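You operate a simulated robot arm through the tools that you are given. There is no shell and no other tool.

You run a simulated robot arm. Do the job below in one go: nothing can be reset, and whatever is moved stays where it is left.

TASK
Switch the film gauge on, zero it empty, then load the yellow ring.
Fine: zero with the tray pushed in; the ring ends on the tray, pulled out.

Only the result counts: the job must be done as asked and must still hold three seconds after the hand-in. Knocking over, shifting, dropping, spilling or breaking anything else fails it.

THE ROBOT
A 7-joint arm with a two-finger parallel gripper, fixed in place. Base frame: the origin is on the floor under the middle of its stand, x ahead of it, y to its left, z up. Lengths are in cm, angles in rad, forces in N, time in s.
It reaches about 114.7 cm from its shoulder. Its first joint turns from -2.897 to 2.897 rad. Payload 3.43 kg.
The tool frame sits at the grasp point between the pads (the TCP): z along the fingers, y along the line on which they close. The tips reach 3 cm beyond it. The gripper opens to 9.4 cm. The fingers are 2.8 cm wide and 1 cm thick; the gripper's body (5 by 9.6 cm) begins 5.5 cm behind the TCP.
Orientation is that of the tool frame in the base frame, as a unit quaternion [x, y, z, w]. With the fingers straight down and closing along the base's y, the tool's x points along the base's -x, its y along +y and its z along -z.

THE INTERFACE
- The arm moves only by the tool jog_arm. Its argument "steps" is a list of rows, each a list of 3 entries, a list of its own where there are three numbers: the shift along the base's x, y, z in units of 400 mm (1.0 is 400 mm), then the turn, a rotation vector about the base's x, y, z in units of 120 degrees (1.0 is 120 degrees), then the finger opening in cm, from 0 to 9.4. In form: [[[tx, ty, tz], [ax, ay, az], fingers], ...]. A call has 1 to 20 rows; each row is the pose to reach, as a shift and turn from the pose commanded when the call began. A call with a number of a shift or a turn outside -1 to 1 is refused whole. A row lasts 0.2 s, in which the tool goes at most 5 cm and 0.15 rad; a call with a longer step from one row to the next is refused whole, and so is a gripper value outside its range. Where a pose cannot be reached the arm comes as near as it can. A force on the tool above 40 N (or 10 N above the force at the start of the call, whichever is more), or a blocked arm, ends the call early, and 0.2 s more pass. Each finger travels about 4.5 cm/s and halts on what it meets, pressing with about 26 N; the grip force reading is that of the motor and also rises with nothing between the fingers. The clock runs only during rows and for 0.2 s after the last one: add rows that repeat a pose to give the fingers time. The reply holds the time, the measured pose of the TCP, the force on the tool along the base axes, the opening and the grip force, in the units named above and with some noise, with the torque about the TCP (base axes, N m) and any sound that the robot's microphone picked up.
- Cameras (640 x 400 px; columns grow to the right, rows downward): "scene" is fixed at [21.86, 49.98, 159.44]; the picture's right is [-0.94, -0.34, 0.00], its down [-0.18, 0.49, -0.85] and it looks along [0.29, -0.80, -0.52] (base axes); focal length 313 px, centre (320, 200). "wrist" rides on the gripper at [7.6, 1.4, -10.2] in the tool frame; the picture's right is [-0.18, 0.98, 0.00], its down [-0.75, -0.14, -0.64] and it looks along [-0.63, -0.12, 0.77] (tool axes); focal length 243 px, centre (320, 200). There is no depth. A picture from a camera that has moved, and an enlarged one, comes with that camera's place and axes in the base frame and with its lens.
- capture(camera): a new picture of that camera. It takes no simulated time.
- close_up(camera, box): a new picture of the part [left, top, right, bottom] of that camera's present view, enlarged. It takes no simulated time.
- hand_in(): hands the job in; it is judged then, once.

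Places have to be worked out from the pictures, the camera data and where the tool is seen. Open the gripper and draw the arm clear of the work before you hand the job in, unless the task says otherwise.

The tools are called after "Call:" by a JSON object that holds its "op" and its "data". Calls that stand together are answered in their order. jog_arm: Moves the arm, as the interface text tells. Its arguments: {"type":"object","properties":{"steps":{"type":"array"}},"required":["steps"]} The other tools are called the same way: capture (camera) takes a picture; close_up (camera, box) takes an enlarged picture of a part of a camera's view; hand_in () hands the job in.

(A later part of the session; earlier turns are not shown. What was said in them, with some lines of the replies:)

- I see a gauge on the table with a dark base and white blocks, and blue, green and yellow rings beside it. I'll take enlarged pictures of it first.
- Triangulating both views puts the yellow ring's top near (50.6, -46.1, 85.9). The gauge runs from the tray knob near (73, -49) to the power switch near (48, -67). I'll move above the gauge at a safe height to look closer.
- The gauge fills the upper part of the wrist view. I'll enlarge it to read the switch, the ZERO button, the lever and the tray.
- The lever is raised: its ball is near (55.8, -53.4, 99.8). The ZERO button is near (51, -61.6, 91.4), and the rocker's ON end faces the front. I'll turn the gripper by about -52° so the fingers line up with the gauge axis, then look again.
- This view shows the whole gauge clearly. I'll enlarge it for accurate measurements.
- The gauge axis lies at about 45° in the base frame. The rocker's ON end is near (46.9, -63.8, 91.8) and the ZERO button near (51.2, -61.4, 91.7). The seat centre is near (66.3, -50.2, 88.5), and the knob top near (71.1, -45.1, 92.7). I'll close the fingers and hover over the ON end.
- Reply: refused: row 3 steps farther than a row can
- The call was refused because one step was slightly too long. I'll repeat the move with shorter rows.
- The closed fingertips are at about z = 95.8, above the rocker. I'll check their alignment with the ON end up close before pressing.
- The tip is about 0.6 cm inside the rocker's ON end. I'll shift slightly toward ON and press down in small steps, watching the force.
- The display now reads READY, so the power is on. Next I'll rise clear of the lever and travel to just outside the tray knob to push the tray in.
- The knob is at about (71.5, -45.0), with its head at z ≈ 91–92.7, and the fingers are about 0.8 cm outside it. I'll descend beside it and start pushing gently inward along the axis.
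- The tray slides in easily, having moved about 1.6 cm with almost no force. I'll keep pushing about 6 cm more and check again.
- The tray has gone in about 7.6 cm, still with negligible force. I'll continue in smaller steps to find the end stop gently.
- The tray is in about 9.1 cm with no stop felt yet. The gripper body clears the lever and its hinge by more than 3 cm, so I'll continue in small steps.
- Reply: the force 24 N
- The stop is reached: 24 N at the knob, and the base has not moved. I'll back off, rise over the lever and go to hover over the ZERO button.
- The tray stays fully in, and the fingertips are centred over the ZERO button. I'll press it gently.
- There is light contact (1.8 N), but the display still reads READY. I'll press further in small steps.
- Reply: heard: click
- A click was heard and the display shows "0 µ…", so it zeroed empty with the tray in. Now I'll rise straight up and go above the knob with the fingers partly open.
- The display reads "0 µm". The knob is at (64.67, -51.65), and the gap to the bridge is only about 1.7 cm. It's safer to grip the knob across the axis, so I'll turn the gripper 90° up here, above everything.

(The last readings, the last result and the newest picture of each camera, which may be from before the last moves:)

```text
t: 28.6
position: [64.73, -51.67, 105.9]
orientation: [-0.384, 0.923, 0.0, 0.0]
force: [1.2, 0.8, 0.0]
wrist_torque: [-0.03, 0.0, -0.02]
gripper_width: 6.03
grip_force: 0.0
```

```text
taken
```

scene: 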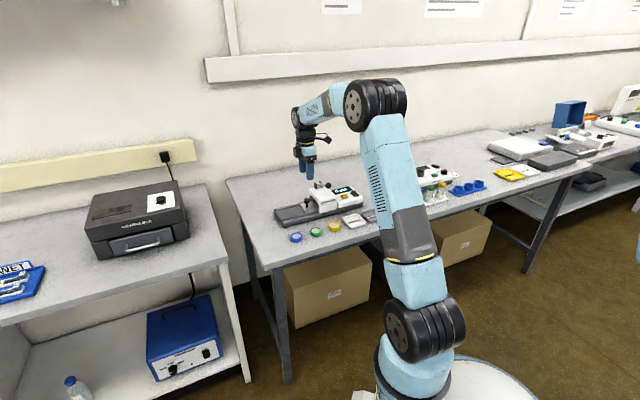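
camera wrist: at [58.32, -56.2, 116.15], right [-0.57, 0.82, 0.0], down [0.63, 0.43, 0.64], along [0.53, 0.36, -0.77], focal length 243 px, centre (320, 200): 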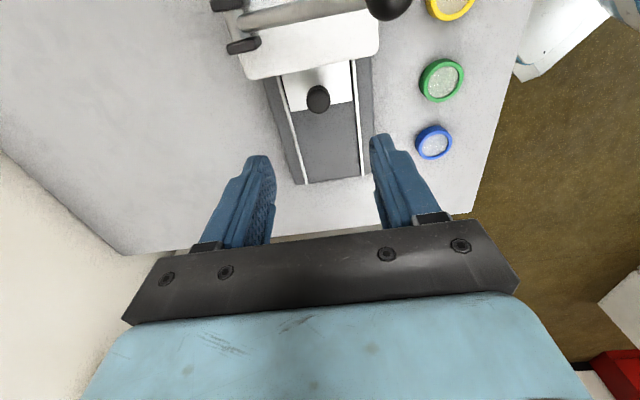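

The turn worked and the knob is visible between the fingers. I'll zoom in to check the alignment.

Call:
{"op": "close_up", "data": {"camera": "wrist", "box": [240, 30, 400, 130]}}

Call:
{"op": "close_up", "data": {"camera": "wrist", "box": [360, 0, 520, 100]}}

```text
4.00 times, centred on (320, 80) of wrist
camera zoom: at [58.32, -56.2, 116.15], right [-0.57, 0.82, 0.0], down [0.63, 0.43, 0.64], along [0.53, 0.36, -0.77], focal length 970 px, centre (320, 680)
```

zoom: 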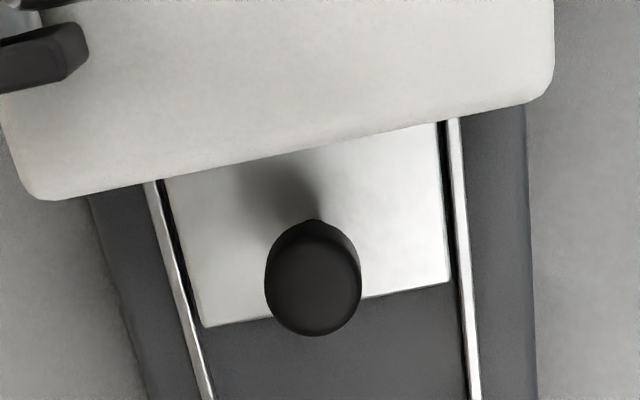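

```text
4.00 times, centred on (440, 50) of wrist
camera zoom: at [58.32, -56.2, 116.15], right [-0.57, 0.82, 0.0], down [0.63, 0.43, 0.64], along [0.53, 0.36, -0.77], focal length 970 px, centre (-160, 800)
```

zoom: 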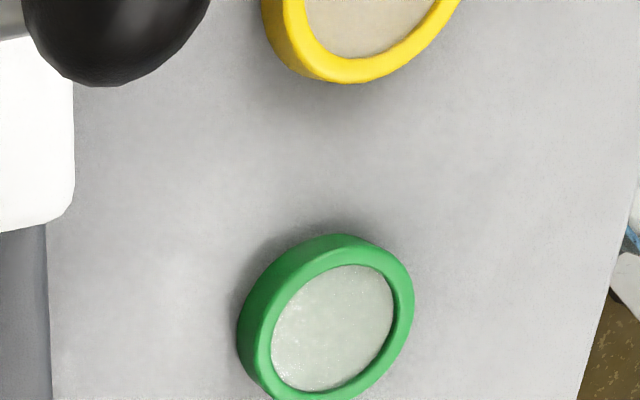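

The knob is centred within about 0.3 cm between the fingers, and the bridge edge is about 3.4 cm inward. I'll descend around the knob and close on it.

Call:
{"op": "jog_arm", "data": {"steps": [[[0.0045, -0.0045, -0.1], [0, 0, 0], 6], [[0.0045, -0.0045, -0.2], [0, 0, 0], 6], [[0.0045, -0.0045, -0.27], [0, 0, 0], 6], [[0.0045, -0.0045, -0.305], [0, 0, 0], 6], [[0.0045, -0.0045, -0.325], [0, 0, 0], 6], [[0.0045, -0.0045, -0.325], [0, 0, 0], 6]]}}

Call:
{"op": "capture", "data": {"camera": "wrist"}}

Call:
{"op": "close_up", "data": {"camera": "scene", "box": [264, 150, 376, 220]}}

```text
t: 30.0
position: [64.85, -51.88, 92.81]
orientation: [-0.383, 0.924, 0.0, 0.0]
force: [-1.0, 0.3, -0.3]
wrist_torque: [-0.02, -0.01, -0.05]
gripper_width: 6.0
grip_force: 0.1
```

```text
taken
camera wrist: at [58.51, -56.37, 103.08], right [-0.56, 0.83, 0.0], down [0.63, 0.43, 0.64], along [0.53, 0.36, -0.77], focal length 243 px, centre (320, 200)
```

wrist: 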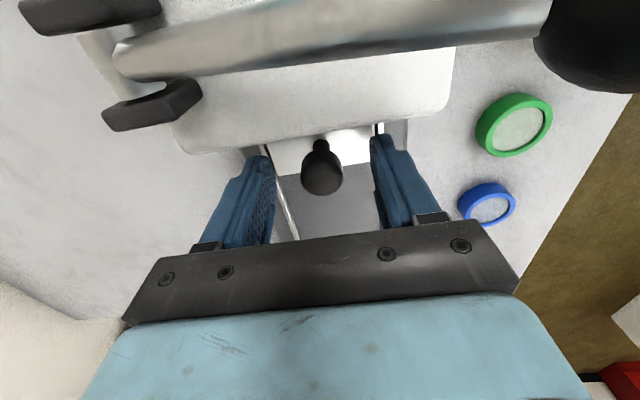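

```text
5.71 times, centred on (320, 185) of scene
camera zoom: at [21.86, 49.98, 159.44], right [-0.94, -0.34, 0.0], down [-0.18, 0.49, -0.85], along [0.29, -0.8, -0.52], focal length 1788 px, centre (320, 286)
```

zoom: 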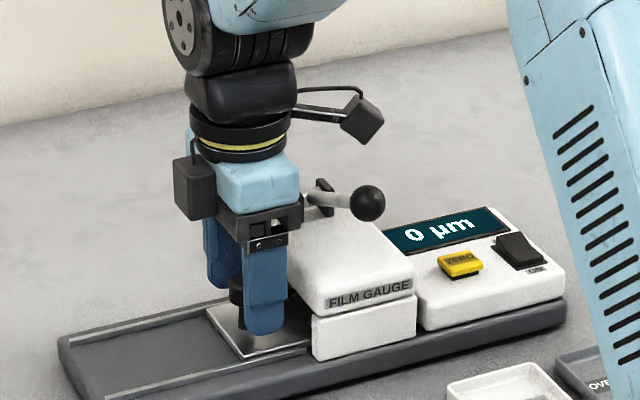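

The knob sits centred between the fingers and the camera clears the lever. I'll close the grip now.

Call:
{"op": "jog_arm", "data": {"steps": [[[0, 0, 0], [0, 0, 0], 4], [[0, 0, 0], [0, 0, 0], 3], [[0, 0, 0], [0, 0, 0], 2.4], [[0, 0, 0], [0, 0, 0], 2], [[0, 0, 0], [0, 0, 0], 1.6], [[0, 0, 0], [0, 0, 0], 1.6]]}}

Call:
{"op": "close_up", "data": {"camera": "scene", "box": [264, 150, 376, 220]}}

```text
t: 31.4
position: [64.9, -51.92, 92.93]
orientation: [-0.383, 0.924, 0.001, 0.0]
force: [-9.9, 11.1, -0.8]
wrist_torque: [0.26, 0.23, 0.0]
gripper_width: 2.37
grip_force: 45.7
```

```text
5.71 times, centred on (320, 185) of scene
camera zoom: at [21.86, 49.98, 159.44], right [-0.94, -0.34, 0.0], down [-0.18, 0.49, -0.85], along [0.29, -0.8, -0.52], focal length 1788 px, centre (320, 286)
```

zoom: 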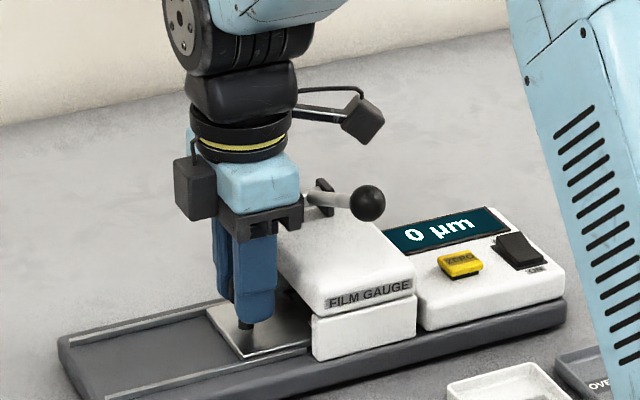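

I have the knob (2.37 cm wide) with a slight sideways load. I'll shift slightly to relieve it while pulling the tray outward slowly.

Call:
{"op": "jog_arm", "data": {"steps": [[[-0.002, 0.002, 0], [0, 0, 0], 1.6], [[0.007, 0.011, 0], [0, 0, 0], 1.6], [[0.018, 0.022, 0], [0, 0, 0], 1.6], [[0.029, 0.033, 0], [0, 0, 0], 1.6], [[0.04, 0.044, 0], [0, 0, 0], 1.6], [[0.051, 0.055, 0], [0, 0, 0], 1.6], [[0.062, 0.066, 0], [0, 0, 0], 1.6], [[0.073, 0.077, 0], [0, 0, 0], 1.6], [[0.084, 0.088, 0], [0, 0, 0], 1.6], [[0.095, 0.099, 0], [0, 0, 0], 1.6]]}}

Call:
{"op": "close_up", "data": {"camera": "scene", "box": [264, 150, 376, 220]}}

Call:
{"op": "capture", "data": {"camera": "wrist"}}

```text
t: 33.6
position: [68.85, -47.9, 92.84]
orientation: [-0.382, 0.924, -0.001, 0.0]
force: [3.1, -3.1, -14.4]
wrist_torque: [-0.09, 0.01, -0.08]
gripper_width: 2.35
grip_force: 44.9
```

```text
5.71 times, centred on (320, 185) of scene
camera zoom: at [21.86, 49.98, 159.44], right [-0.94, -0.34, 0.0], down [-0.18, 0.49, -0.85], along [0.29, -0.8, -0.52], focal length 1788 px, centre (320, 286)
```

zoom: 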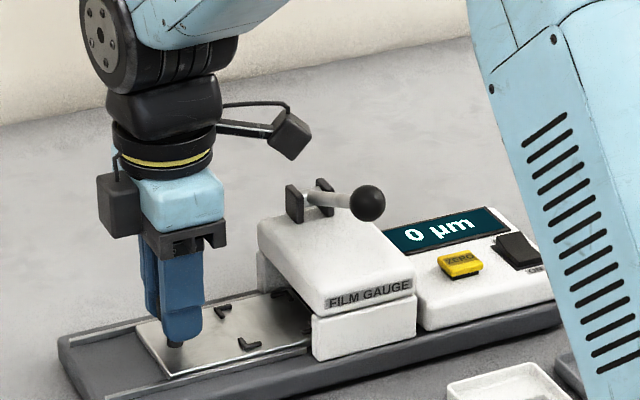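

```text
taken
camera wrist: at [62.39, -52.36, 103.1], right [-0.57, 0.83, 0.0], down [0.63, 0.43, 0.64], along [0.53, 0.36, -0.77], focal length 243 px, centre (320, 200)
```

wrist: 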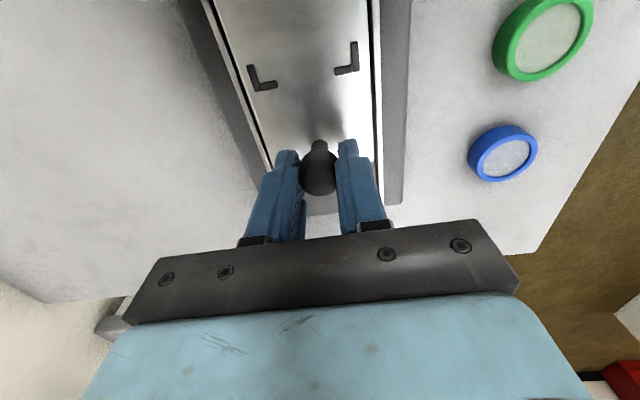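

The tray is following, about 5.6 cm out so far. There's a slight vertical load, so I'll lower the tool a hair and continue toward the outer end.

Call:
{"op": "jog_arm", "data": {"steps": [[[0.01, 0.01, -0.001], [0, 0, 0], 1.6], [[0.02, 0.02, -0.0015], [0, 0, 0], 1.6], [[0.03, 0.03, -0.002], [0, 0, 0], 1.6], [[0.04, 0.04, -0.002], [0, 0, 0], 1.6], [[0.05, 0.05, -0.002], [0, 0, 0], 1.6], [[0.057, 0.057, -0.002], [0, 0, 0], 1.6], [[0.062, 0.062, -0.002], [0, 0, 0], 1.6]]}}

Call:
{"op": "close_up", "data": {"camera": "scene", "box": [264, 150, 376, 220]}}

Call:
{"op": "capture", "data": {"camera": "wrist"}}

```text
t: 35.2
position: [71.21, -45.45, 92.84]
orientation: [-0.382, 0.924, 0.0, 0.0]
force: [3.0, -1.3, 8.1]
wrist_torque: [-0.24, 0.17, 0.01]
gripper_width: 2.37
grip_force: 44.7
```

```text
5.71 times, centred on (320, 185) of scene
camera zoom: at [21.86, 49.98, 159.44], right [-0.94, -0.34, 0.0], down [-0.18, 0.49, -0.85], along [0.29, -0.8, -0.52], focal length 1788 px, centre (320, 286)
```

zoom: 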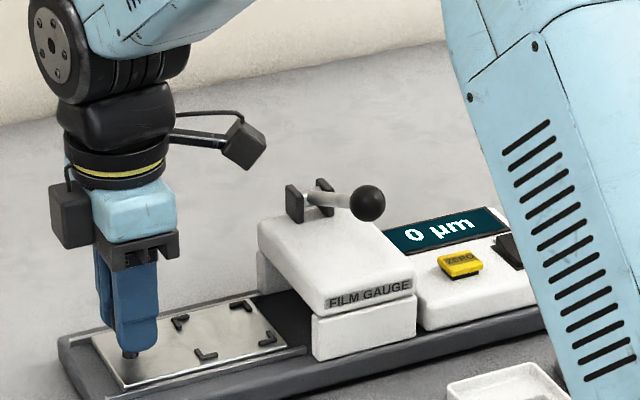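

```text
taken
camera wrist: at [64.78, -49.95, 103.1], right [-0.56, 0.83, 0.0], down [0.63, 0.43, 0.64], along [0.53, 0.36, -0.77], focal length 243 px, centre (320, 200)
```

wrist: 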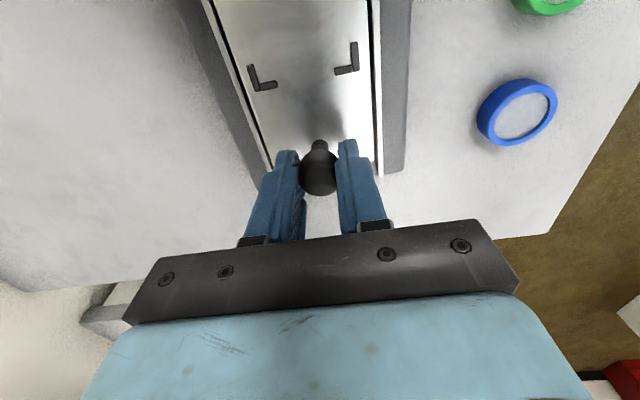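

The tray is about 0.5 cm short of its starting position. I'll pull the last bit in small steps, feeling for the stop.

Call:
{"op": "jog_arm", "data": {"steps": [[[0.004, 0.004, 0], [0, 0, 0], 1.6], [[0.008, 0.008, 0], [0, 0, 0], 1.6], [[0.0115, 0.0115, 0], [0, 0, 0], 1.6], [[0.0115, 0.0115, 0], [0, 0, 0], 1.6]]}}

Call:
{"op": "close_up", "data": {"camera": "scene", "box": [264, 150, 376, 220]}}

```text
t: 36.2
position: [71.57, -45.07, 92.85]
orientation: [-0.382, 0.924, 0.0, 0.0]
force: [-2.1, -8.1, 10.6]
wrist_torque: [0.12, -0.19, -0.03]
gripper_width: 2.34
grip_force: 45.3
```

```text
5.71 times, centred on (320, 185) of scene
camera zoom: at [21.86, 49.98, 159.44], right [-0.94, -0.34, 0.0], down [-0.18, 0.49, -0.85], along [0.29, -0.8, -0.52], focal length 1788 px, centre (320, 286)
```

zoom: 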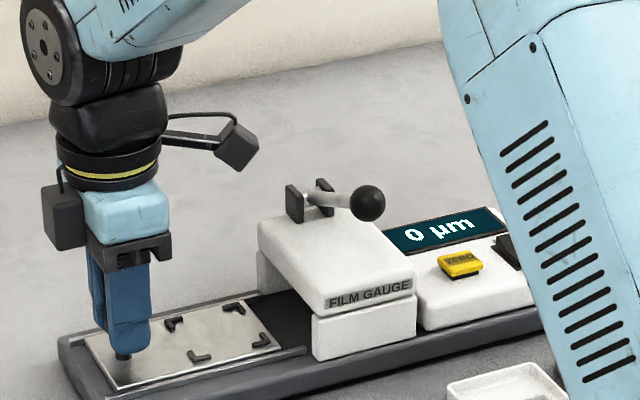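

The stop is felt lightly (7 N) and the tray is back at its original outer position. I'll release the knob, rise, and move over the yellow ring.

Call:
{"op": "jog_arm", "data": {"steps": [[[-0.001, -0.001, 0], [0, 0, 0], 1.6], [[-0.001, -0.001, 0], [0, 0, 0], 3], [[-0.001, -0.001, 0], [0, 0, 0], 5], [[-0.001, -0.001, 0], [0, 0, 0], 6], [[-0.001, -0.001, 0], [0, 0, 0], 6], [[-0.001, -0.001, 0.06], [0, 0, 0], 6], [[-0.001, -0.001, 0.16], [0, 0, 0], 6], [[-0.001, -0.001, 0.26], [0, 0, 0], 6], [[-0.001, -0.001, 0.33], [0, 0, 0], 6], [[-0.09, -0.005, 0.33], [0, 0, 0], 6.5], [[-0.18, -0.01, 0.33], [0, 0, 0], 6.5], [[-0.27, -0.015, 0.33], [0, 0, 0], 6.5], [[-0.36, -0.02, 0.33], [0, 0, 0], 6.5], [[-0.45, -0.025, 0.33], [0, 0, 0], 6.5], [[-0.525, -0.029, 0.33], [0, 0, 0], 6.5], [[-0.525, -0.029, 0.33], [0, 0, 0], 6.5]]}}

Call:
{"op": "capture", "data": {"camera": "wrist"}}

Call:
{"op": "capture", "data": {"camera": "scene"}}

Call:
{"op": "close_up", "data": {"camera": "wrist", "box": [220, 20, 460, 170]}}

```text
t: 39.6
position: [50.55, -46.25, 106.1]
orientation: [-0.384, 0.924, 0.0, 0.0]
force: [-0.2, -0.2, 1.1]
wrist_torque: [0.02, -0.02, -0.02]
gripper_width: 6.5
grip_force: 0.1
```

```text
taken
camera wrist: at [44.11, -50.59, 116.29], right [-0.56, 0.83, 0.0], down [0.63, 0.43, 0.64], along [0.53, 0.36, -0.77], focal length 243 px, centre (320, 200)
```

wrist: 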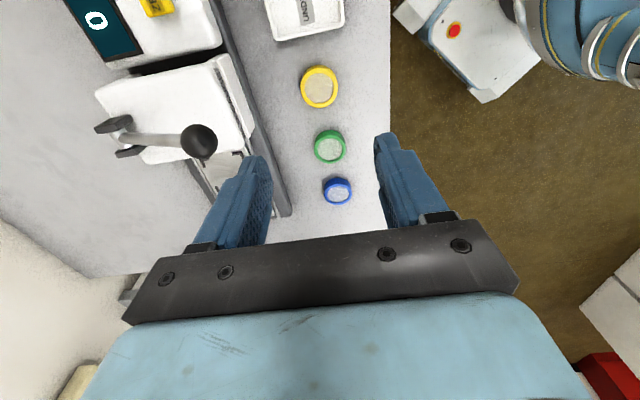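

```text
taken
```

scene: 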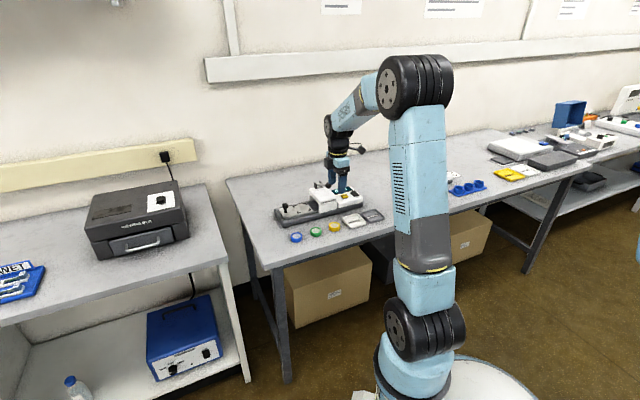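

```text
2.67 times, centred on (340, 95) of wrist
camera zoom: at [44.11, -50.59, 116.29], right [-0.56, 0.83, 0.0], down [0.63, 0.43, 0.64], along [0.53, 0.36, -0.77], focal length 647 px, centre (267, 480)
```

zoom: 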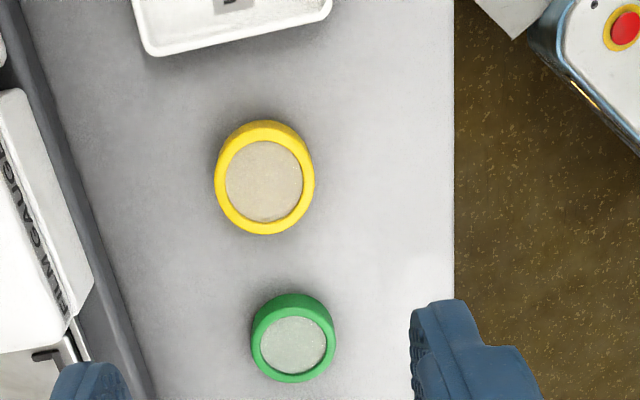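

The yellow ring's centre is near (50.9, -46.0), with about 3.4 cm of free space to its neighbours. I'll lower toward it and re-check the alignment.

Call:
{"op": "jog_arm", "data": {"steps": [[[0.0075, 0.0015, -0.1], [0, 0, 0], 6.5], [[0.0075, 0.0015, -0.2], [0, 0, 0], 6.5], [[0.0075, 0.0015, -0.29], [0, 0, 0], 6.5], [[0.0075, 0.0015, -0.325], [0, 0, 0], 6.5], [[0.0075, 0.0015, -0.325], [0, 0, 0], 6.5]]}}

Call:
{"op": "capture", "data": {"camera": "wrist"}}

Call:
{"op": "close_up", "data": {"camera": "scene", "box": [280, 180, 392, 250]}}

Call:
{"op": "close_up", "data": {"camera": "wrist", "box": [220, 80, 420, 205]}}

```text
t: 40.8
position: [50.87, -46.22, 92.95]
orientation: [-0.383, 0.924, 0.0, 0.001]
force: [0.3, -0.2, -0.1]
wrist_torque: [-0.01, -0.04, -0.01]
gripper_width: 6.52
grip_force: 0.1
```

```text
taken
camera wrist: at [44.49, -50.56, 103.22], right [-0.56, 0.83, 0.0], down [0.63, 0.43, 0.64], along [0.53, 0.36, -0.77], focal length 243 px, centre (320, 200)
```

wrist: 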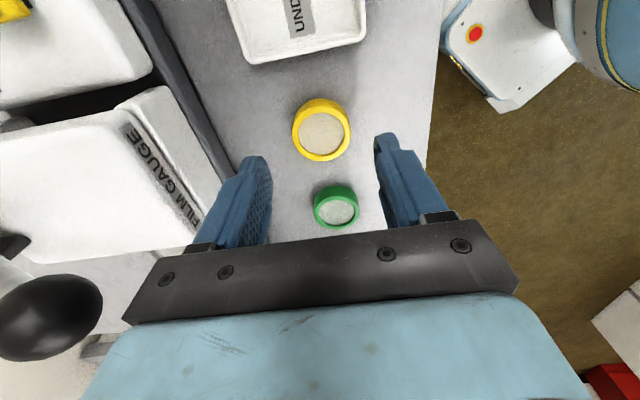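

```text
5.71 times, centred on (336, 215) of scene
camera zoom: at [21.86, 49.98, 159.44], right [-0.94, -0.34, 0.0], down [-0.18, 0.49, -0.85], along [0.29, -0.8, -0.52], focal length 1788 px, centre (229, 114)
```

zoom: 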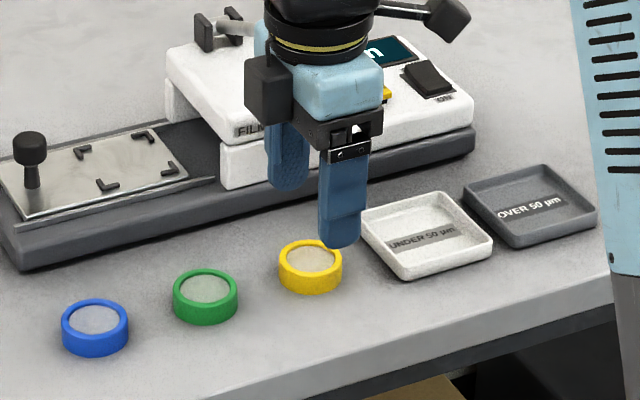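

```text
3.20 times, centred on (320, 142) of wrist
camera zoom: at [44.49, -50.56, 103.22], right [-0.56, 0.83, 0.0], down [0.63, 0.43, 0.64], along [0.53, 0.36, -0.77], focal length 776 px, centre (320, 384)
```

zoom: 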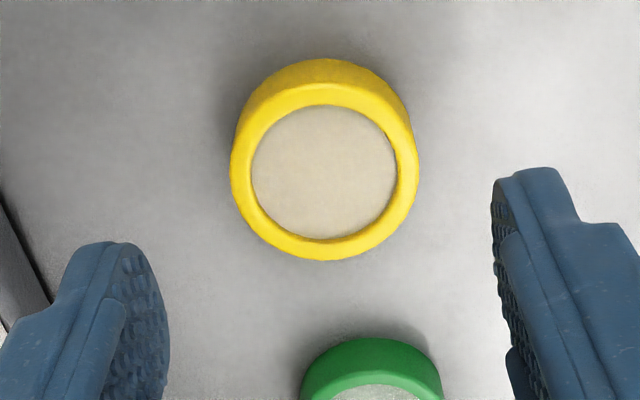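

The ring centre is (50.93, -46.0), right under the TCP, and both fingers are clear of its neighbours. I'll descend carefully until the tips are just above the table, then check.

Call:
{"op": "jog_arm", "data": {"steps": [[[0.001, 0.001, -0.045], [0, 0, 0], 6.5], [[0.001, 0.001, -0.085], [0, 0, 0], 6.5], [[0.001, 0.001, -0.095], [0, 0, 0], 6.5], [[0.001, 0.001, -0.105], [0, 0, 0], 6.5], [[0.001, 0.001, -0.1125], [0, 0, 0], 6.5], [[0.001, 0.001, -0.12], [0, 0, 0], 6.5]]}}

Call:
{"op": "capture", "data": {"camera": "wrist"}}

Call:
{"op": "close_up", "data": {"camera": "scene", "box": [304, 200, 368, 240]}}

```text
t: 42.2
position: [50.93, -46.05, 88.3]
orientation: [-0.383, 0.924, 0.0, 0.0]
force: [0.5, -0.3, -0.8]
wrist_torque: [-0.01, 0.04, 0.02]
gripper_width: 6.51
grip_force: 0.1
```

```text
taken
camera wrist: at [44.56, -50.47, 98.46], right [-0.56, 0.83, 0.0], down [0.63, 0.43, 0.64], along [0.53, 0.36, -0.77], focal length 243 px, centre (320, 200)
```

wrist: 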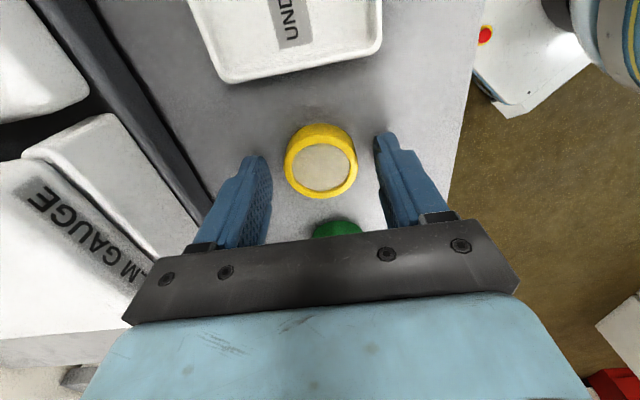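

```text
10.00 times, centred on (336, 220) of scene
camera zoom: at [21.86, 49.98, 159.44], right [-0.94, -0.34, 0.0], down [-0.18, 0.49, -0.85], along [0.29, -0.8, -0.52], focal length 3129 px, centre (160, 0)
```

zoom: 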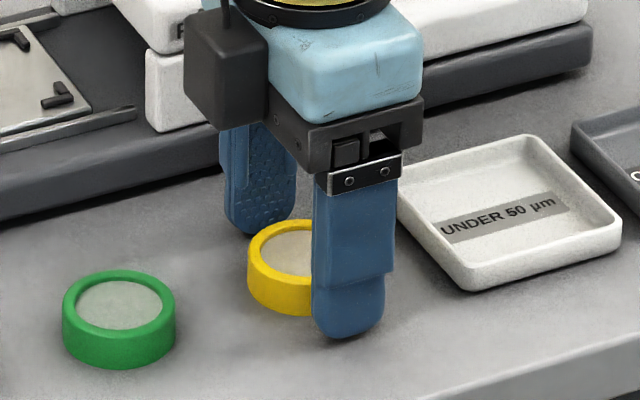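

The tips are about 0.7 cm above the table, straddling the ring (top z ≈ 86.1). I'll go 0.3 cm lower and close on it.

Call:
{"op": "jog_arm", "data": {"steps": [[[0, 0, -0.004], [0, 0, 0], 6.5], [[0, 0, -0.0075], [0, 0, 0], 6.5], [[0, 0, -0.0075], [0, 0, 0], 5.5], [[0, 0, -0.0075], [0, 0, 0], 4.8], [[0, 0, -0.0075], [0, 0, 0], 4.2], [[0, 0, -0.0075], [0, 0, 0], 3.6], [[0, 0, -0.0075], [0, 0, 0], 3.6]]}}

Call:
{"op": "close_up", "data": {"camera": "wrist", "box": [220, 80, 420, 205]}}

Call:
{"op": "close_up", "data": {"camera": "scene", "box": [304, 200, 368, 240]}}

```text
t: 43.8
position: [50.94, -46.07, 87.98]
orientation: [-0.383, 0.924, 0.0, 0.0]
force: [-1.7, 2.7, 11.1]
wrist_torque: [0.28, 0.08, -0.03]
gripper_width: 4.22
grip_force: 26.4
```

```text
3.20 times, centred on (320, 142) of wrist
camera zoom: at [44.54, -50.46, 98.22], right [-0.56, 0.83, 0.0], down [0.63, 0.43, 0.64], along [0.53, 0.36, -0.77], focal length 776 px, centre (320, 384)
```

zoom: 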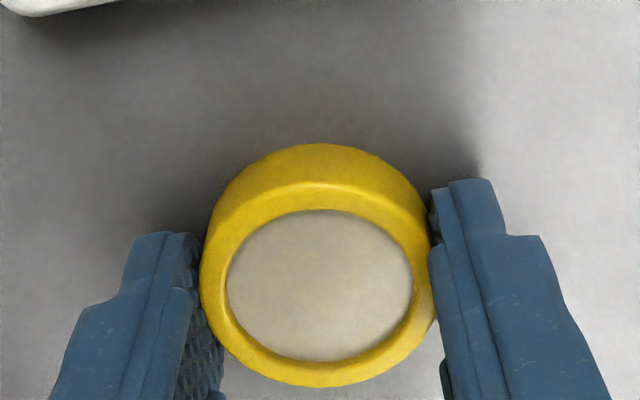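

```text
10.00 times, centred on (336, 220) of scene
camera zoom: at [21.86, 49.98, 159.44], right [-0.94, -0.34, 0.0], down [-0.18, 0.49, -0.85], along [0.29, -0.8, -0.52], focal length 3129 px, centre (160, 0)
```

zoom: 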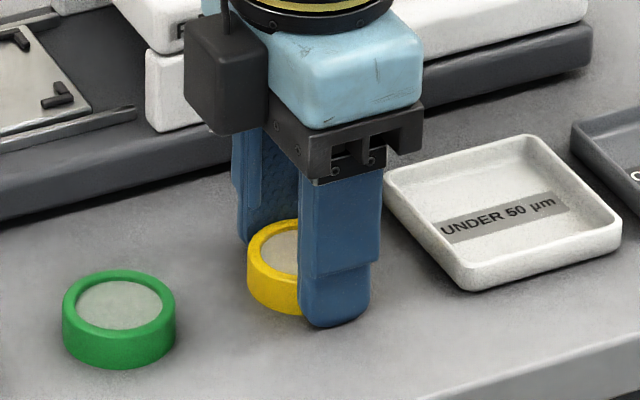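

The ring is gripped at 4.22 cm. I'll lift it slowly and check the hold.

Call:
{"op": "jog_arm", "data": {"steps": [[[0, 0, 0.005], [0, 0, 0], 3.6], [[0, 0, 0.015], [0, 0, 0], 3.6], [[0, 0, 0.03], [0, 0, 0], 3.6], [[0, 0, 0.05], [0, 0, 0], 3.6], [[0, 0, 0.08], [0, 0, 0], 3.6], [[0, 0, 0.12], [0, 0, 0], 3.6], [[0, 0, 0.12], [0, 0, 0], 3.6]]}}

Call:
{"op": "close_up", "data": {"camera": "wrist", "box": [220, 80, 420, 205]}}

Call:
{"op": "close_up", "data": {"camera": "scene", "box": [280, 180, 392, 250]}}

```text
t: 45.4
position: [50.75, -46.03, 92.86]
orientation: [-0.383, 0.924, 0.0, 0.0]
force: [0.4, 1.2, -1.5]
wrist_torque: [0.0, 0.02, 0.01]
gripper_width: 4.22
grip_force: 26.2
```

```text
3.20 times, centred on (320, 142) of wrist
camera zoom: at [44.55, -50.49, 102.98], right [-0.56, 0.83, 0.0], down [0.63, 0.43, 0.64], along [0.53, 0.36, -0.77], focal length 776 px, centre (320, 384)
```

zoom: 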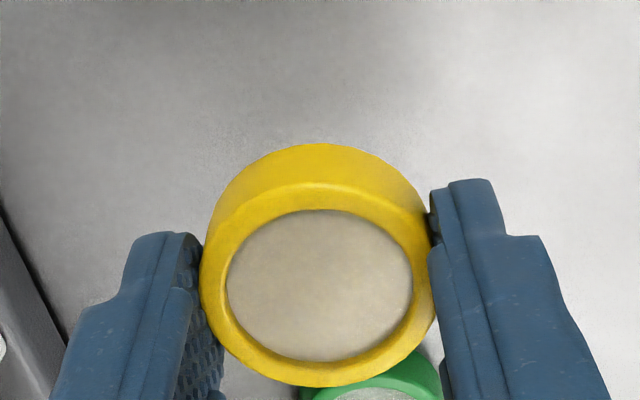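

```text
5.71 times, centred on (336, 215) of scene
camera zoom: at [21.86, 49.98, 159.44], right [-0.94, -0.34, 0.0], down [-0.18, 0.49, -0.85], along [0.29, -0.8, -0.52], focal length 1788 px, centre (229, 114)
```

zoom: 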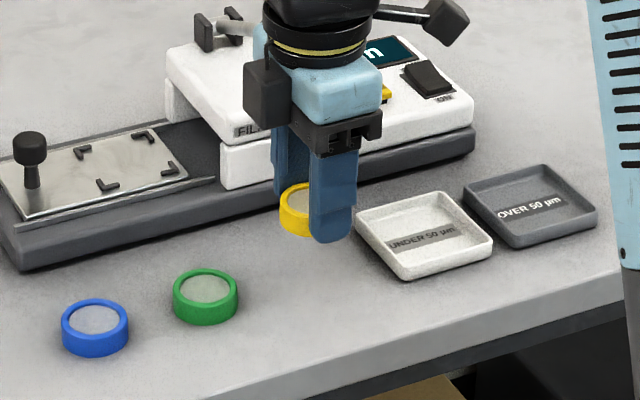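

The ring is held level at 4.22 cm. I'll carry it high over the gauge to above the tray seat (≈ 66.45, -50.2) and look down at the corner marks.

Call:
{"op": "jog_arm", "data": {"steps": [[[0, 0, 0.07], [0, 0, 0], 3.6], [[0, 0, 0.15], [0, 0, 0], 3.6], [[0, 0, 0.23], [0, 0, 0], 3.6], [[0, 0, 0.3], [0, 0, 0], 3.6], [[0, 0, 0.333], [0, 0, 0], 3.6], [[0.06, -0.016, 0.333], [0, 0, 0], 3.6], [[0.13, -0.035, 0.333], [0, 0, 0], 3.6], [[0.2, -0.054, 0.333], [0, 0, 0], 3.6], [[0.27, -0.073, 0.333], [0, 0, 0], 3.6], [[0.34, -0.092, 0.333], [0, 0, 0], 3.6], [[0.388, -0.105, 0.333], [0, 0, 0], 3.6], [[0.388, -0.105, 0.28], [0, 0, 0], 3.6], [[0.388, -0.105, 0.23], [0, 0, 0], 3.6], [[0.388, -0.105, 0.208], [0, 0, 0], 3.6], [[0.388, -0.105, 0.208], [0, 0, 0], 3.6]]}}

Call:
{"op": "capture", "data": {"camera": "wrist"}}

Call:
{"op": "close_up", "data": {"camera": "wrist", "box": [200, 60, 440, 210]}}

Call:
{"op": "close_up", "data": {"camera": "scene", "box": [264, 150, 376, 220]}}

```text
t: 48.6
position: [66.56, -50.34, 101.1]
orientation: [-0.382, 0.924, 0.0, 0.001]
force: [0.0, 0.0, -0.2]
wrist_torque: [-0.01, 0.01, 0.01]
gripper_width: 4.22
grip_force: 25.8
```

```text
taken
camera wrist: at [60.09, -54.74, 111.25], right [-0.56, 0.83, 0.0], down [0.63, 0.43, 0.64], along [0.53, 0.36, -0.77], focal length 243 px, centre (320, 200)
```

wrist: 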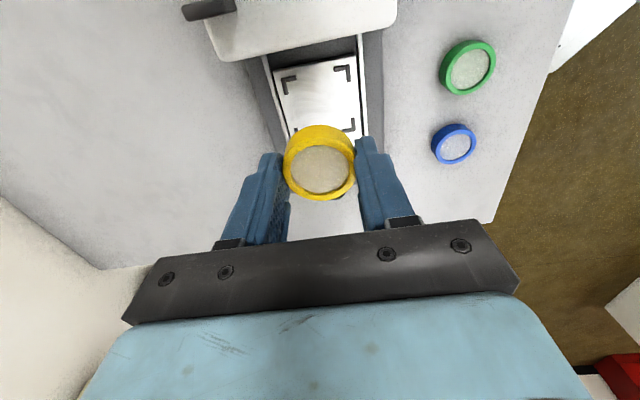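

```text
2.67 times, centred on (320, 135) of wrist
camera zoom: at [60.09, -54.74, 111.25], right [-0.56, 0.83, 0.0], down [0.63, 0.43, 0.64], along [0.53, 0.36, -0.77], focal length 647 px, centre (320, 373)
```

zoom: 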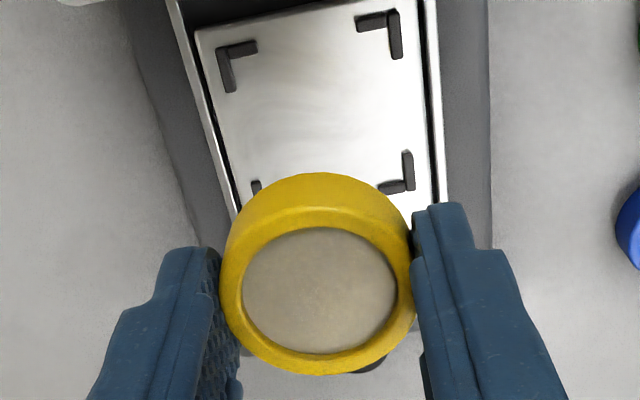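

```text
5.71 times, centred on (320, 185) of scene
camera zoom: at [21.86, 49.98, 159.44], right [-0.94, -0.34, 0.0], down [-0.18, 0.49, -0.85], along [0.29, -0.8, -0.52], focal length 1788 px, centre (320, 286)
```

zoom: 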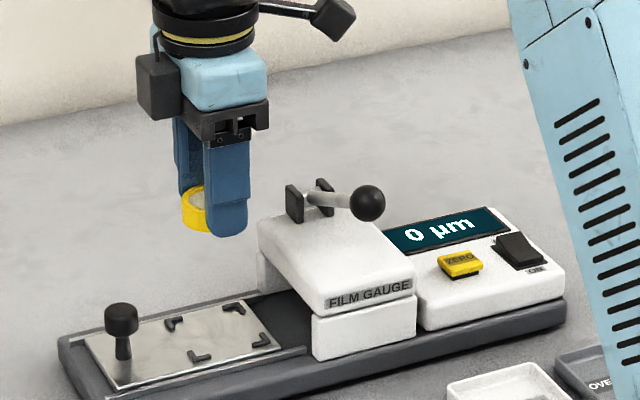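

From the three visible corner marks, the seat centre is (66.52, -50.24). The ring is centred on the TCP, so I'll lower to about 1.5 cm above the tray and check.

Call:
{"op": "jog_arm", "data": {"steps": [[[0.0018, -0.0012, -0.06], [0, 0, 0], 3.6], [[0.0018, -0.0012, -0.12], [0, 0, 0], 3.6], [[0.0018, -0.0012, -0.17], [0, 0, 0], 3.6], [[0.0018, -0.0012, -0.2], [0, 0, 0], 3.6], [[0.0018, -0.0012, -0.2], [0, 0, 0], 3.6]]}}

Call:
{"op": "close_up", "data": {"camera": "wrist", "box": [200, 60, 440, 210]}}

Call:
{"op": "close_up", "data": {"camera": "scene", "box": [264, 160, 360, 220]}}

```text
t: 49.8
position: [66.56, -50.32, 93.01]
orientation: [-0.382, 0.924, 0.0, -0.001]
force: [-0.5, -0.8, -0.2]
wrist_torque: [-0.02, 0.03, 0.01]
gripper_width: 4.24
grip_force: 25.9
```

```text
2.67 times, centred on (320, 135) of wrist
camera zoom: at [60.15, -54.76, 103.27], right [-0.56, 0.83, 0.0], down [0.63, 0.43, 0.64], along [0.53, 0.36, -0.77], focal length 647 px, centre (320, 373)
```

zoom: 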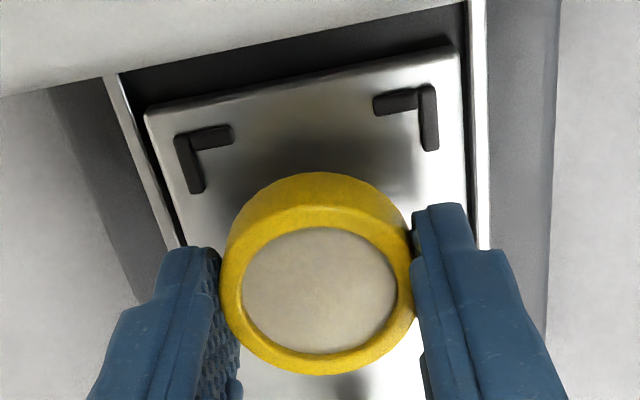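

```text
6.67 times, centred on (312, 190) of scene
camera zoom: at [21.86, 49.98, 159.44], right [-0.94, -0.34, 0.0], down [-0.18, 0.49, -0.85], along [0.29, -0.8, -0.52], focal length 2086 px, centre (373, 267)
```

zoom: 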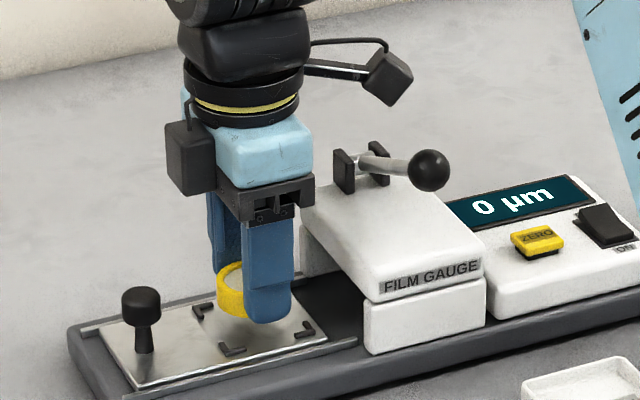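

The alignment holds, with the seat centre still computing to about (66.55, -50.2). I'll lower slowly to feel for contact.

Call:
{"op": "jog_arm", "data": {"steps": [[[0, 0, -0.006], [0, 0, 0], 3.6], [[0, 0, -0.012], [0, 0, 0], 3.6], [[0, 0, -0.018], [0, 0, 0], 3.6], [[0, 0, -0.022], [0, 0, 0], 3.6], [[0, 0, -0.025], [0, 0, 0], 3.6]]}}

Call:
{"op": "close_up", "data": {"camera": "scene", "box": [280, 180, 328, 210]}}

```text
t: 51.0
position: [66.57, -50.35, 92.06]
orientation: [-0.384, 0.924, 0.0, 0.0]
force: [0.2, -0.2, -1.0]
wrist_torque: [0.02, 0.01, 0.02]
gripper_width: 4.21
grip_force: 26.5
```

```text
13.33 times, centred on (304, 195) of scene
camera zoom: at [21.86, 49.98, 159.44], right [-0.94, -0.34, 0.0], down [-0.18, 0.49, -0.85], along [0.29, -0.8, -0.52], focal length 4171 px, centre (533, 267)
```

zoom: 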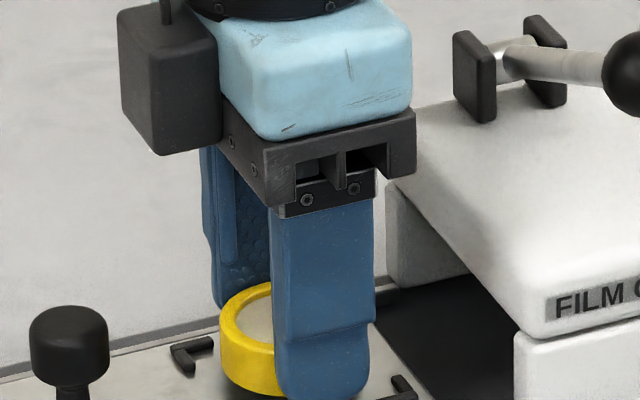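

There's no contact yet and the ring is just above the tray. I'll continue down in 1 mm steps.

Call:
{"op": "jog_arm", "data": {"steps": [[[0, 0, -0.0025], [0, 0, 0], 3.6], [[0, 0, -0.005], [0, 0, 0], 3.6], [[0, 0, -0.0075], [0, 0, 0], 3.6], [[0, 0, -0.01], [0, 0, 0], 3.6]]}}

Call:
{"op": "close_up", "data": {"camera": "scene", "box": [280, 185, 328, 215]}}

```text
t: 52.0
position: [66.55, -50.48, 91.7]
orientation: [-0.383, 0.924, -0.001, 0.0]
force: [-0.3, -0.8, -0.9]
wrist_torque: [-0.01, -0.04, 0.0]
gripper_width: 4.21
grip_force: 26.3
```

```text
13.33 times, centred on (304, 200) of scene
camera zoom: at [21.86, 49.98, 159.44], right [-0.94, -0.34, 0.0], down [-0.18, 0.49, -0.85], along [0.29, -0.8, -0.52], focal length 4171 px, centre (533, 200)
```

zoom: 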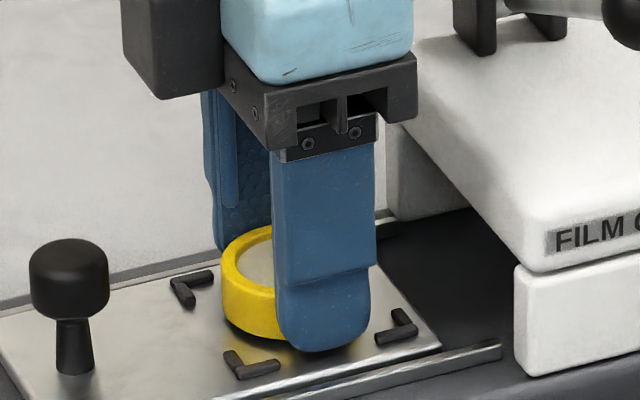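

The ring is still slightly above the tray with no contact force. I'll go on in 1 mm steps.

Call:
{"op": "jog_arm", "data": {"steps": [[[0, 0, -0.0025], [0, 0, 0], 3.6], [[0, 0, -0.005], [0, 0, 0], 3.6], [[0, 0, -0.0075], [0, 0, 0], 3.6]]}}

Call:
{"op": "close_up", "data": {"camera": "scene", "box": [280, 185, 328, 215]}}

```text
t: 52.8
position: [66.46, -50.43, 91.39]
orientation: [-0.382, 0.924, 0.0, 0.001]
force: [1.3, -1.1, 4.1]
wrist_torque: [-0.07, -0.04, 0.02]
gripper_width: 4.23
grip_force: 26.0
```

```text
13.33 times, centred on (304, 200) of scene
camera zoom: at [21.86, 49.98, 159.44], right [-0.94, -0.34, 0.0], down [-0.18, 0.49, -0.85], along [0.29, -0.8, -0.52], focal length 4171 px, centre (533, 200)
```

zoom: 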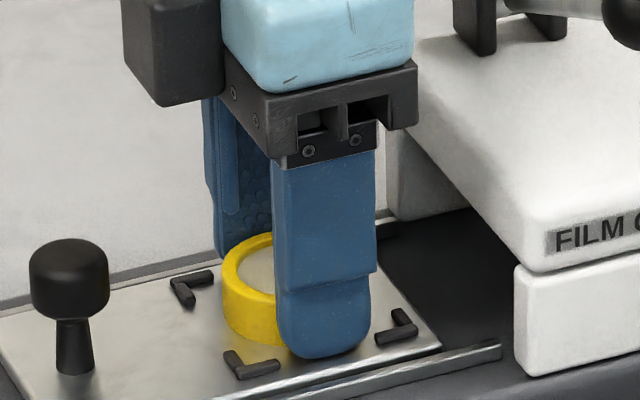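

Contact is felt (about 4 N upward), so the ring is resting on the tray. I'll open slightly, then rise straight up.

Call:
{"op": "jog_arm", "data": {"steps": [[[0, 0, 0], [0, 0, 0], 4.4], [[0, 0, 0], [0, 0, 0], 4.8], [[0, 0, 0], [0, 0, 0], 5.1], [[0, 0, 0], [0, 0, 0], 5.1], [[0, 0, 0.01], [0, 0, 0], 5.1], [[0, 0, 0.03], [0, 0, 0], 5.1], [[0, 0, 0.06], [0, 0, 0], 5.4]]}}

Call:
{"op": "close_up", "data": {"camera": "scene", "box": [264, 160, 360, 220]}}

Call:
{"op": "capture", "data": {"camera": "wrist"}}

```text
t: 54.4
position: [66.52, -50.38, 93.88]
orientation: [-0.382, 0.924, 0.001, 0.0]
force: [-0.2, 0.2, -0.8]
wrist_torque: [-0.01, -0.02, 0.02]
gripper_width: 5.41
grip_force: 0.1
```

```text
6.67 times, centred on (312, 190) of scene
camera zoom: at [21.86, 49.98, 159.44], right [-0.94, -0.34, 0.0], down [-0.18, 0.49, -0.85], along [0.29, -0.8, -0.52], focal length 2086 px, centre (373, 267)
```

zoom: 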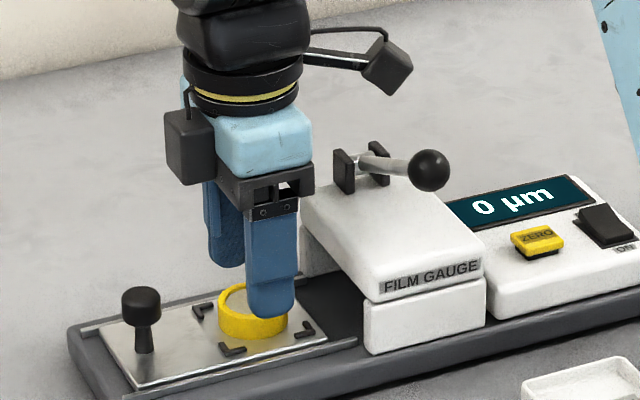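

```text
taken
camera wrist: at [60.18, -54.8, 103.96], right [-0.56, 0.83, 0.0], down [0.63, 0.43, 0.64], along [0.53, 0.36, -0.77], focal length 243 px, centre (320, 200)
```

wrist: 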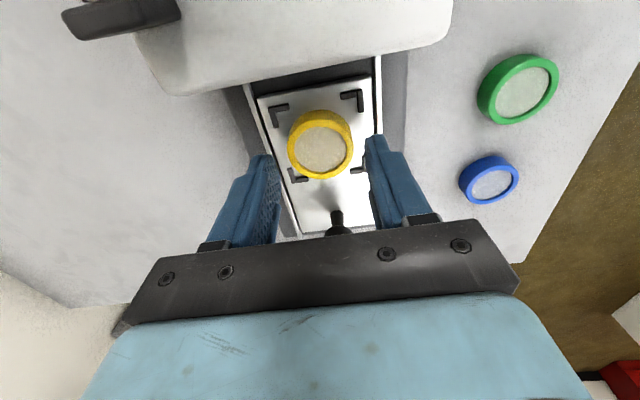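

The ring sits on the tray between the corner marks and the fingers are free. I'll rise well clear and withdraw the arm back toward its start.

Call:
{"op": "jog_arm", "data": {"steps": [[[0, 0, 0.06], [0, 0, 0], 6], [[0, 0, 0.14], [0, 0, 0], 6], [[0, 0, 0.24], [0, 0, 0], 6], [[0, 0, 0.34], [0, 0, 0], 6], [[0, 0, 0.44], [0, 0, 0], 6], [[-0.06, 0.0, 0.5], [0, 0, 0], 6], [[-0.14, 0.02, 0.55], [0, 0, 0], 6], [[-0.22, 0.04, 0.6], [0, 0, 0], 6], [[-0.32, 0.06, 0.63], [0, 0, 0], 6], [[-0.42, 0.09, 0.66], [0, 0, 0], 6], [[-0.52, 0.12, 0.68], [0, 0, 0], 6], [[-0.62, 0.14, 0.7], [0, 0, 0], 6], [[-0.7, 0.16, 0.72], [0, 0, 0], 6], [[-0.7, 0.16, 0.72], [0, 0, 0], 6]]}}

Call:
{"op": "capture", "data": {"camera": "scene"}}

Call:
{"op": "close_up", "data": {"camera": "scene", "box": [264, 170, 392, 250]}}

Call:
{"op": "close_up", "data": {"camera": "scene", "box": [270, 185, 334, 225]}}

```text
t: 57.4
position: [38.59, -43.97, 122.54]
orientation: [-0.382, 0.924, 0.0, 0.0]
force: [-0.7, -0.5, -0.1]
wrist_torque: [0.0, 0.0, 0.0]
gripper_width: 5.98
grip_force: 0.2
```

```text
taken
```

scene: 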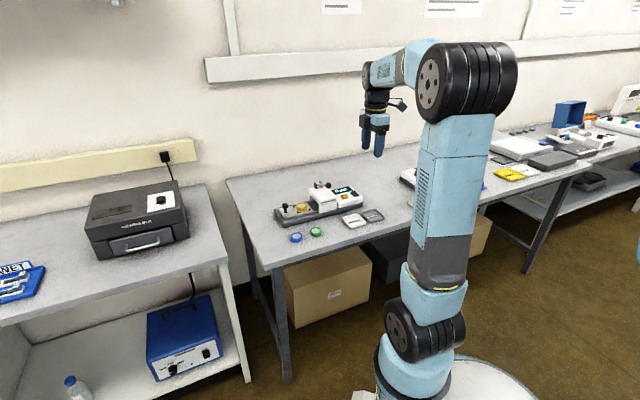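

```text
5.00 times, centred on (328, 210) of scene
camera zoom: at [21.86, 49.98, 159.44], right [-0.94, -0.34, 0.0], down [-0.18, 0.49, -0.85], along [0.29, -0.8, -0.52], focal length 1564 px, centre (280, 150)
```

zoom: 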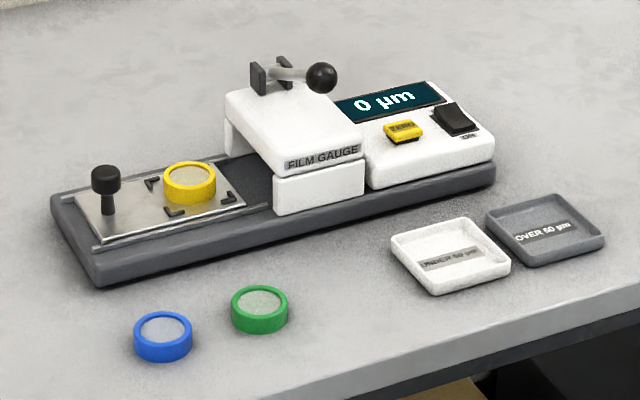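

```text
10.00 times, centred on (302, 205) of scene
camera zoom: at [21.86, 49.98, 159.44], right [-0.94, -0.34, 0.0], down [-0.18, 0.49, -0.85], along [0.29, -0.8, -0.52], focal length 3129 px, centre (500, 150)
```

zoom: 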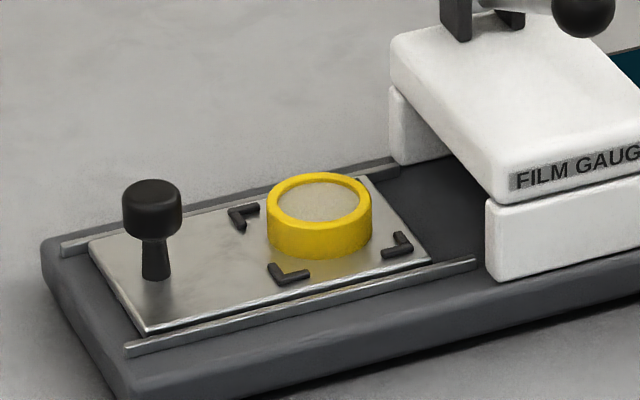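

The ring is centred between the marks on the pulled-out tray, the display shows "0 µm", and nothing else has moved. I'll open the gripper fully as a final tidy-up before handing in.

Call:
{"op": "jog_arm", "data": {"steps": [[[0, 0, 0], [0, 0, 0], 8], [[0, 0, 0], [0, 0, 0], 9.4], [[0, 0, 0], [0, 0, 0], 9.4]]}}

Call:
{"op": "close_up", "data": {"camera": "scene", "box": [264, 170, 392, 250]}}

```text
t: 58.2
position: [38.55, -43.95, 122.64]
orientation: [-0.383, 0.924, 0.0, 0.0]
force: [0.0, -0.5, 0.0]
wrist_torque: [-0.02, 0.01, -0.01]
gripper_width: 9.39
grip_force: 0.1
```

```text
5.00 times, centred on (328, 210) of scene
camera zoom: at [21.86, 49.98, 159.44], right [-0.94, -0.34, 0.0], down [-0.18, 0.49, -0.85], along [0.29, -0.8, -0.52], focal length 1564 px, centre (280, 150)
```

zoom: 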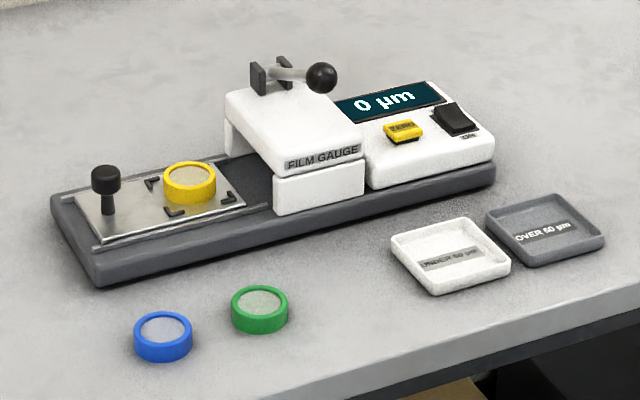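

The gauge is on and zeroed, the ring rests on the pulled-out tray, and the arm is clear with the gripper open. I'm handing in the job.

Call:
{"op": "hand_in", "data": {}}

```text
The job is handed in.
```

The film gauge is switched on and zeroed empty, and the yellow ring is loaded. I've handed the job in but haven't seen the verdict.

- **Power:** I pressed the rocker to ON, and the display came up READY.
- **Zero:** I pushed the empty tray in to its stop and pressed ZERO. There was a click, and the display changed to 0 µm.
- **Ring:** I pulled the tray back out to its outer stop and set the yellow ring on it, between the corner marks.

In the last picture the display still read 0 µm, and the other rings, the two sorting trays and the gauge looked unmoved. The arm is drawn back with the gripper fully open.
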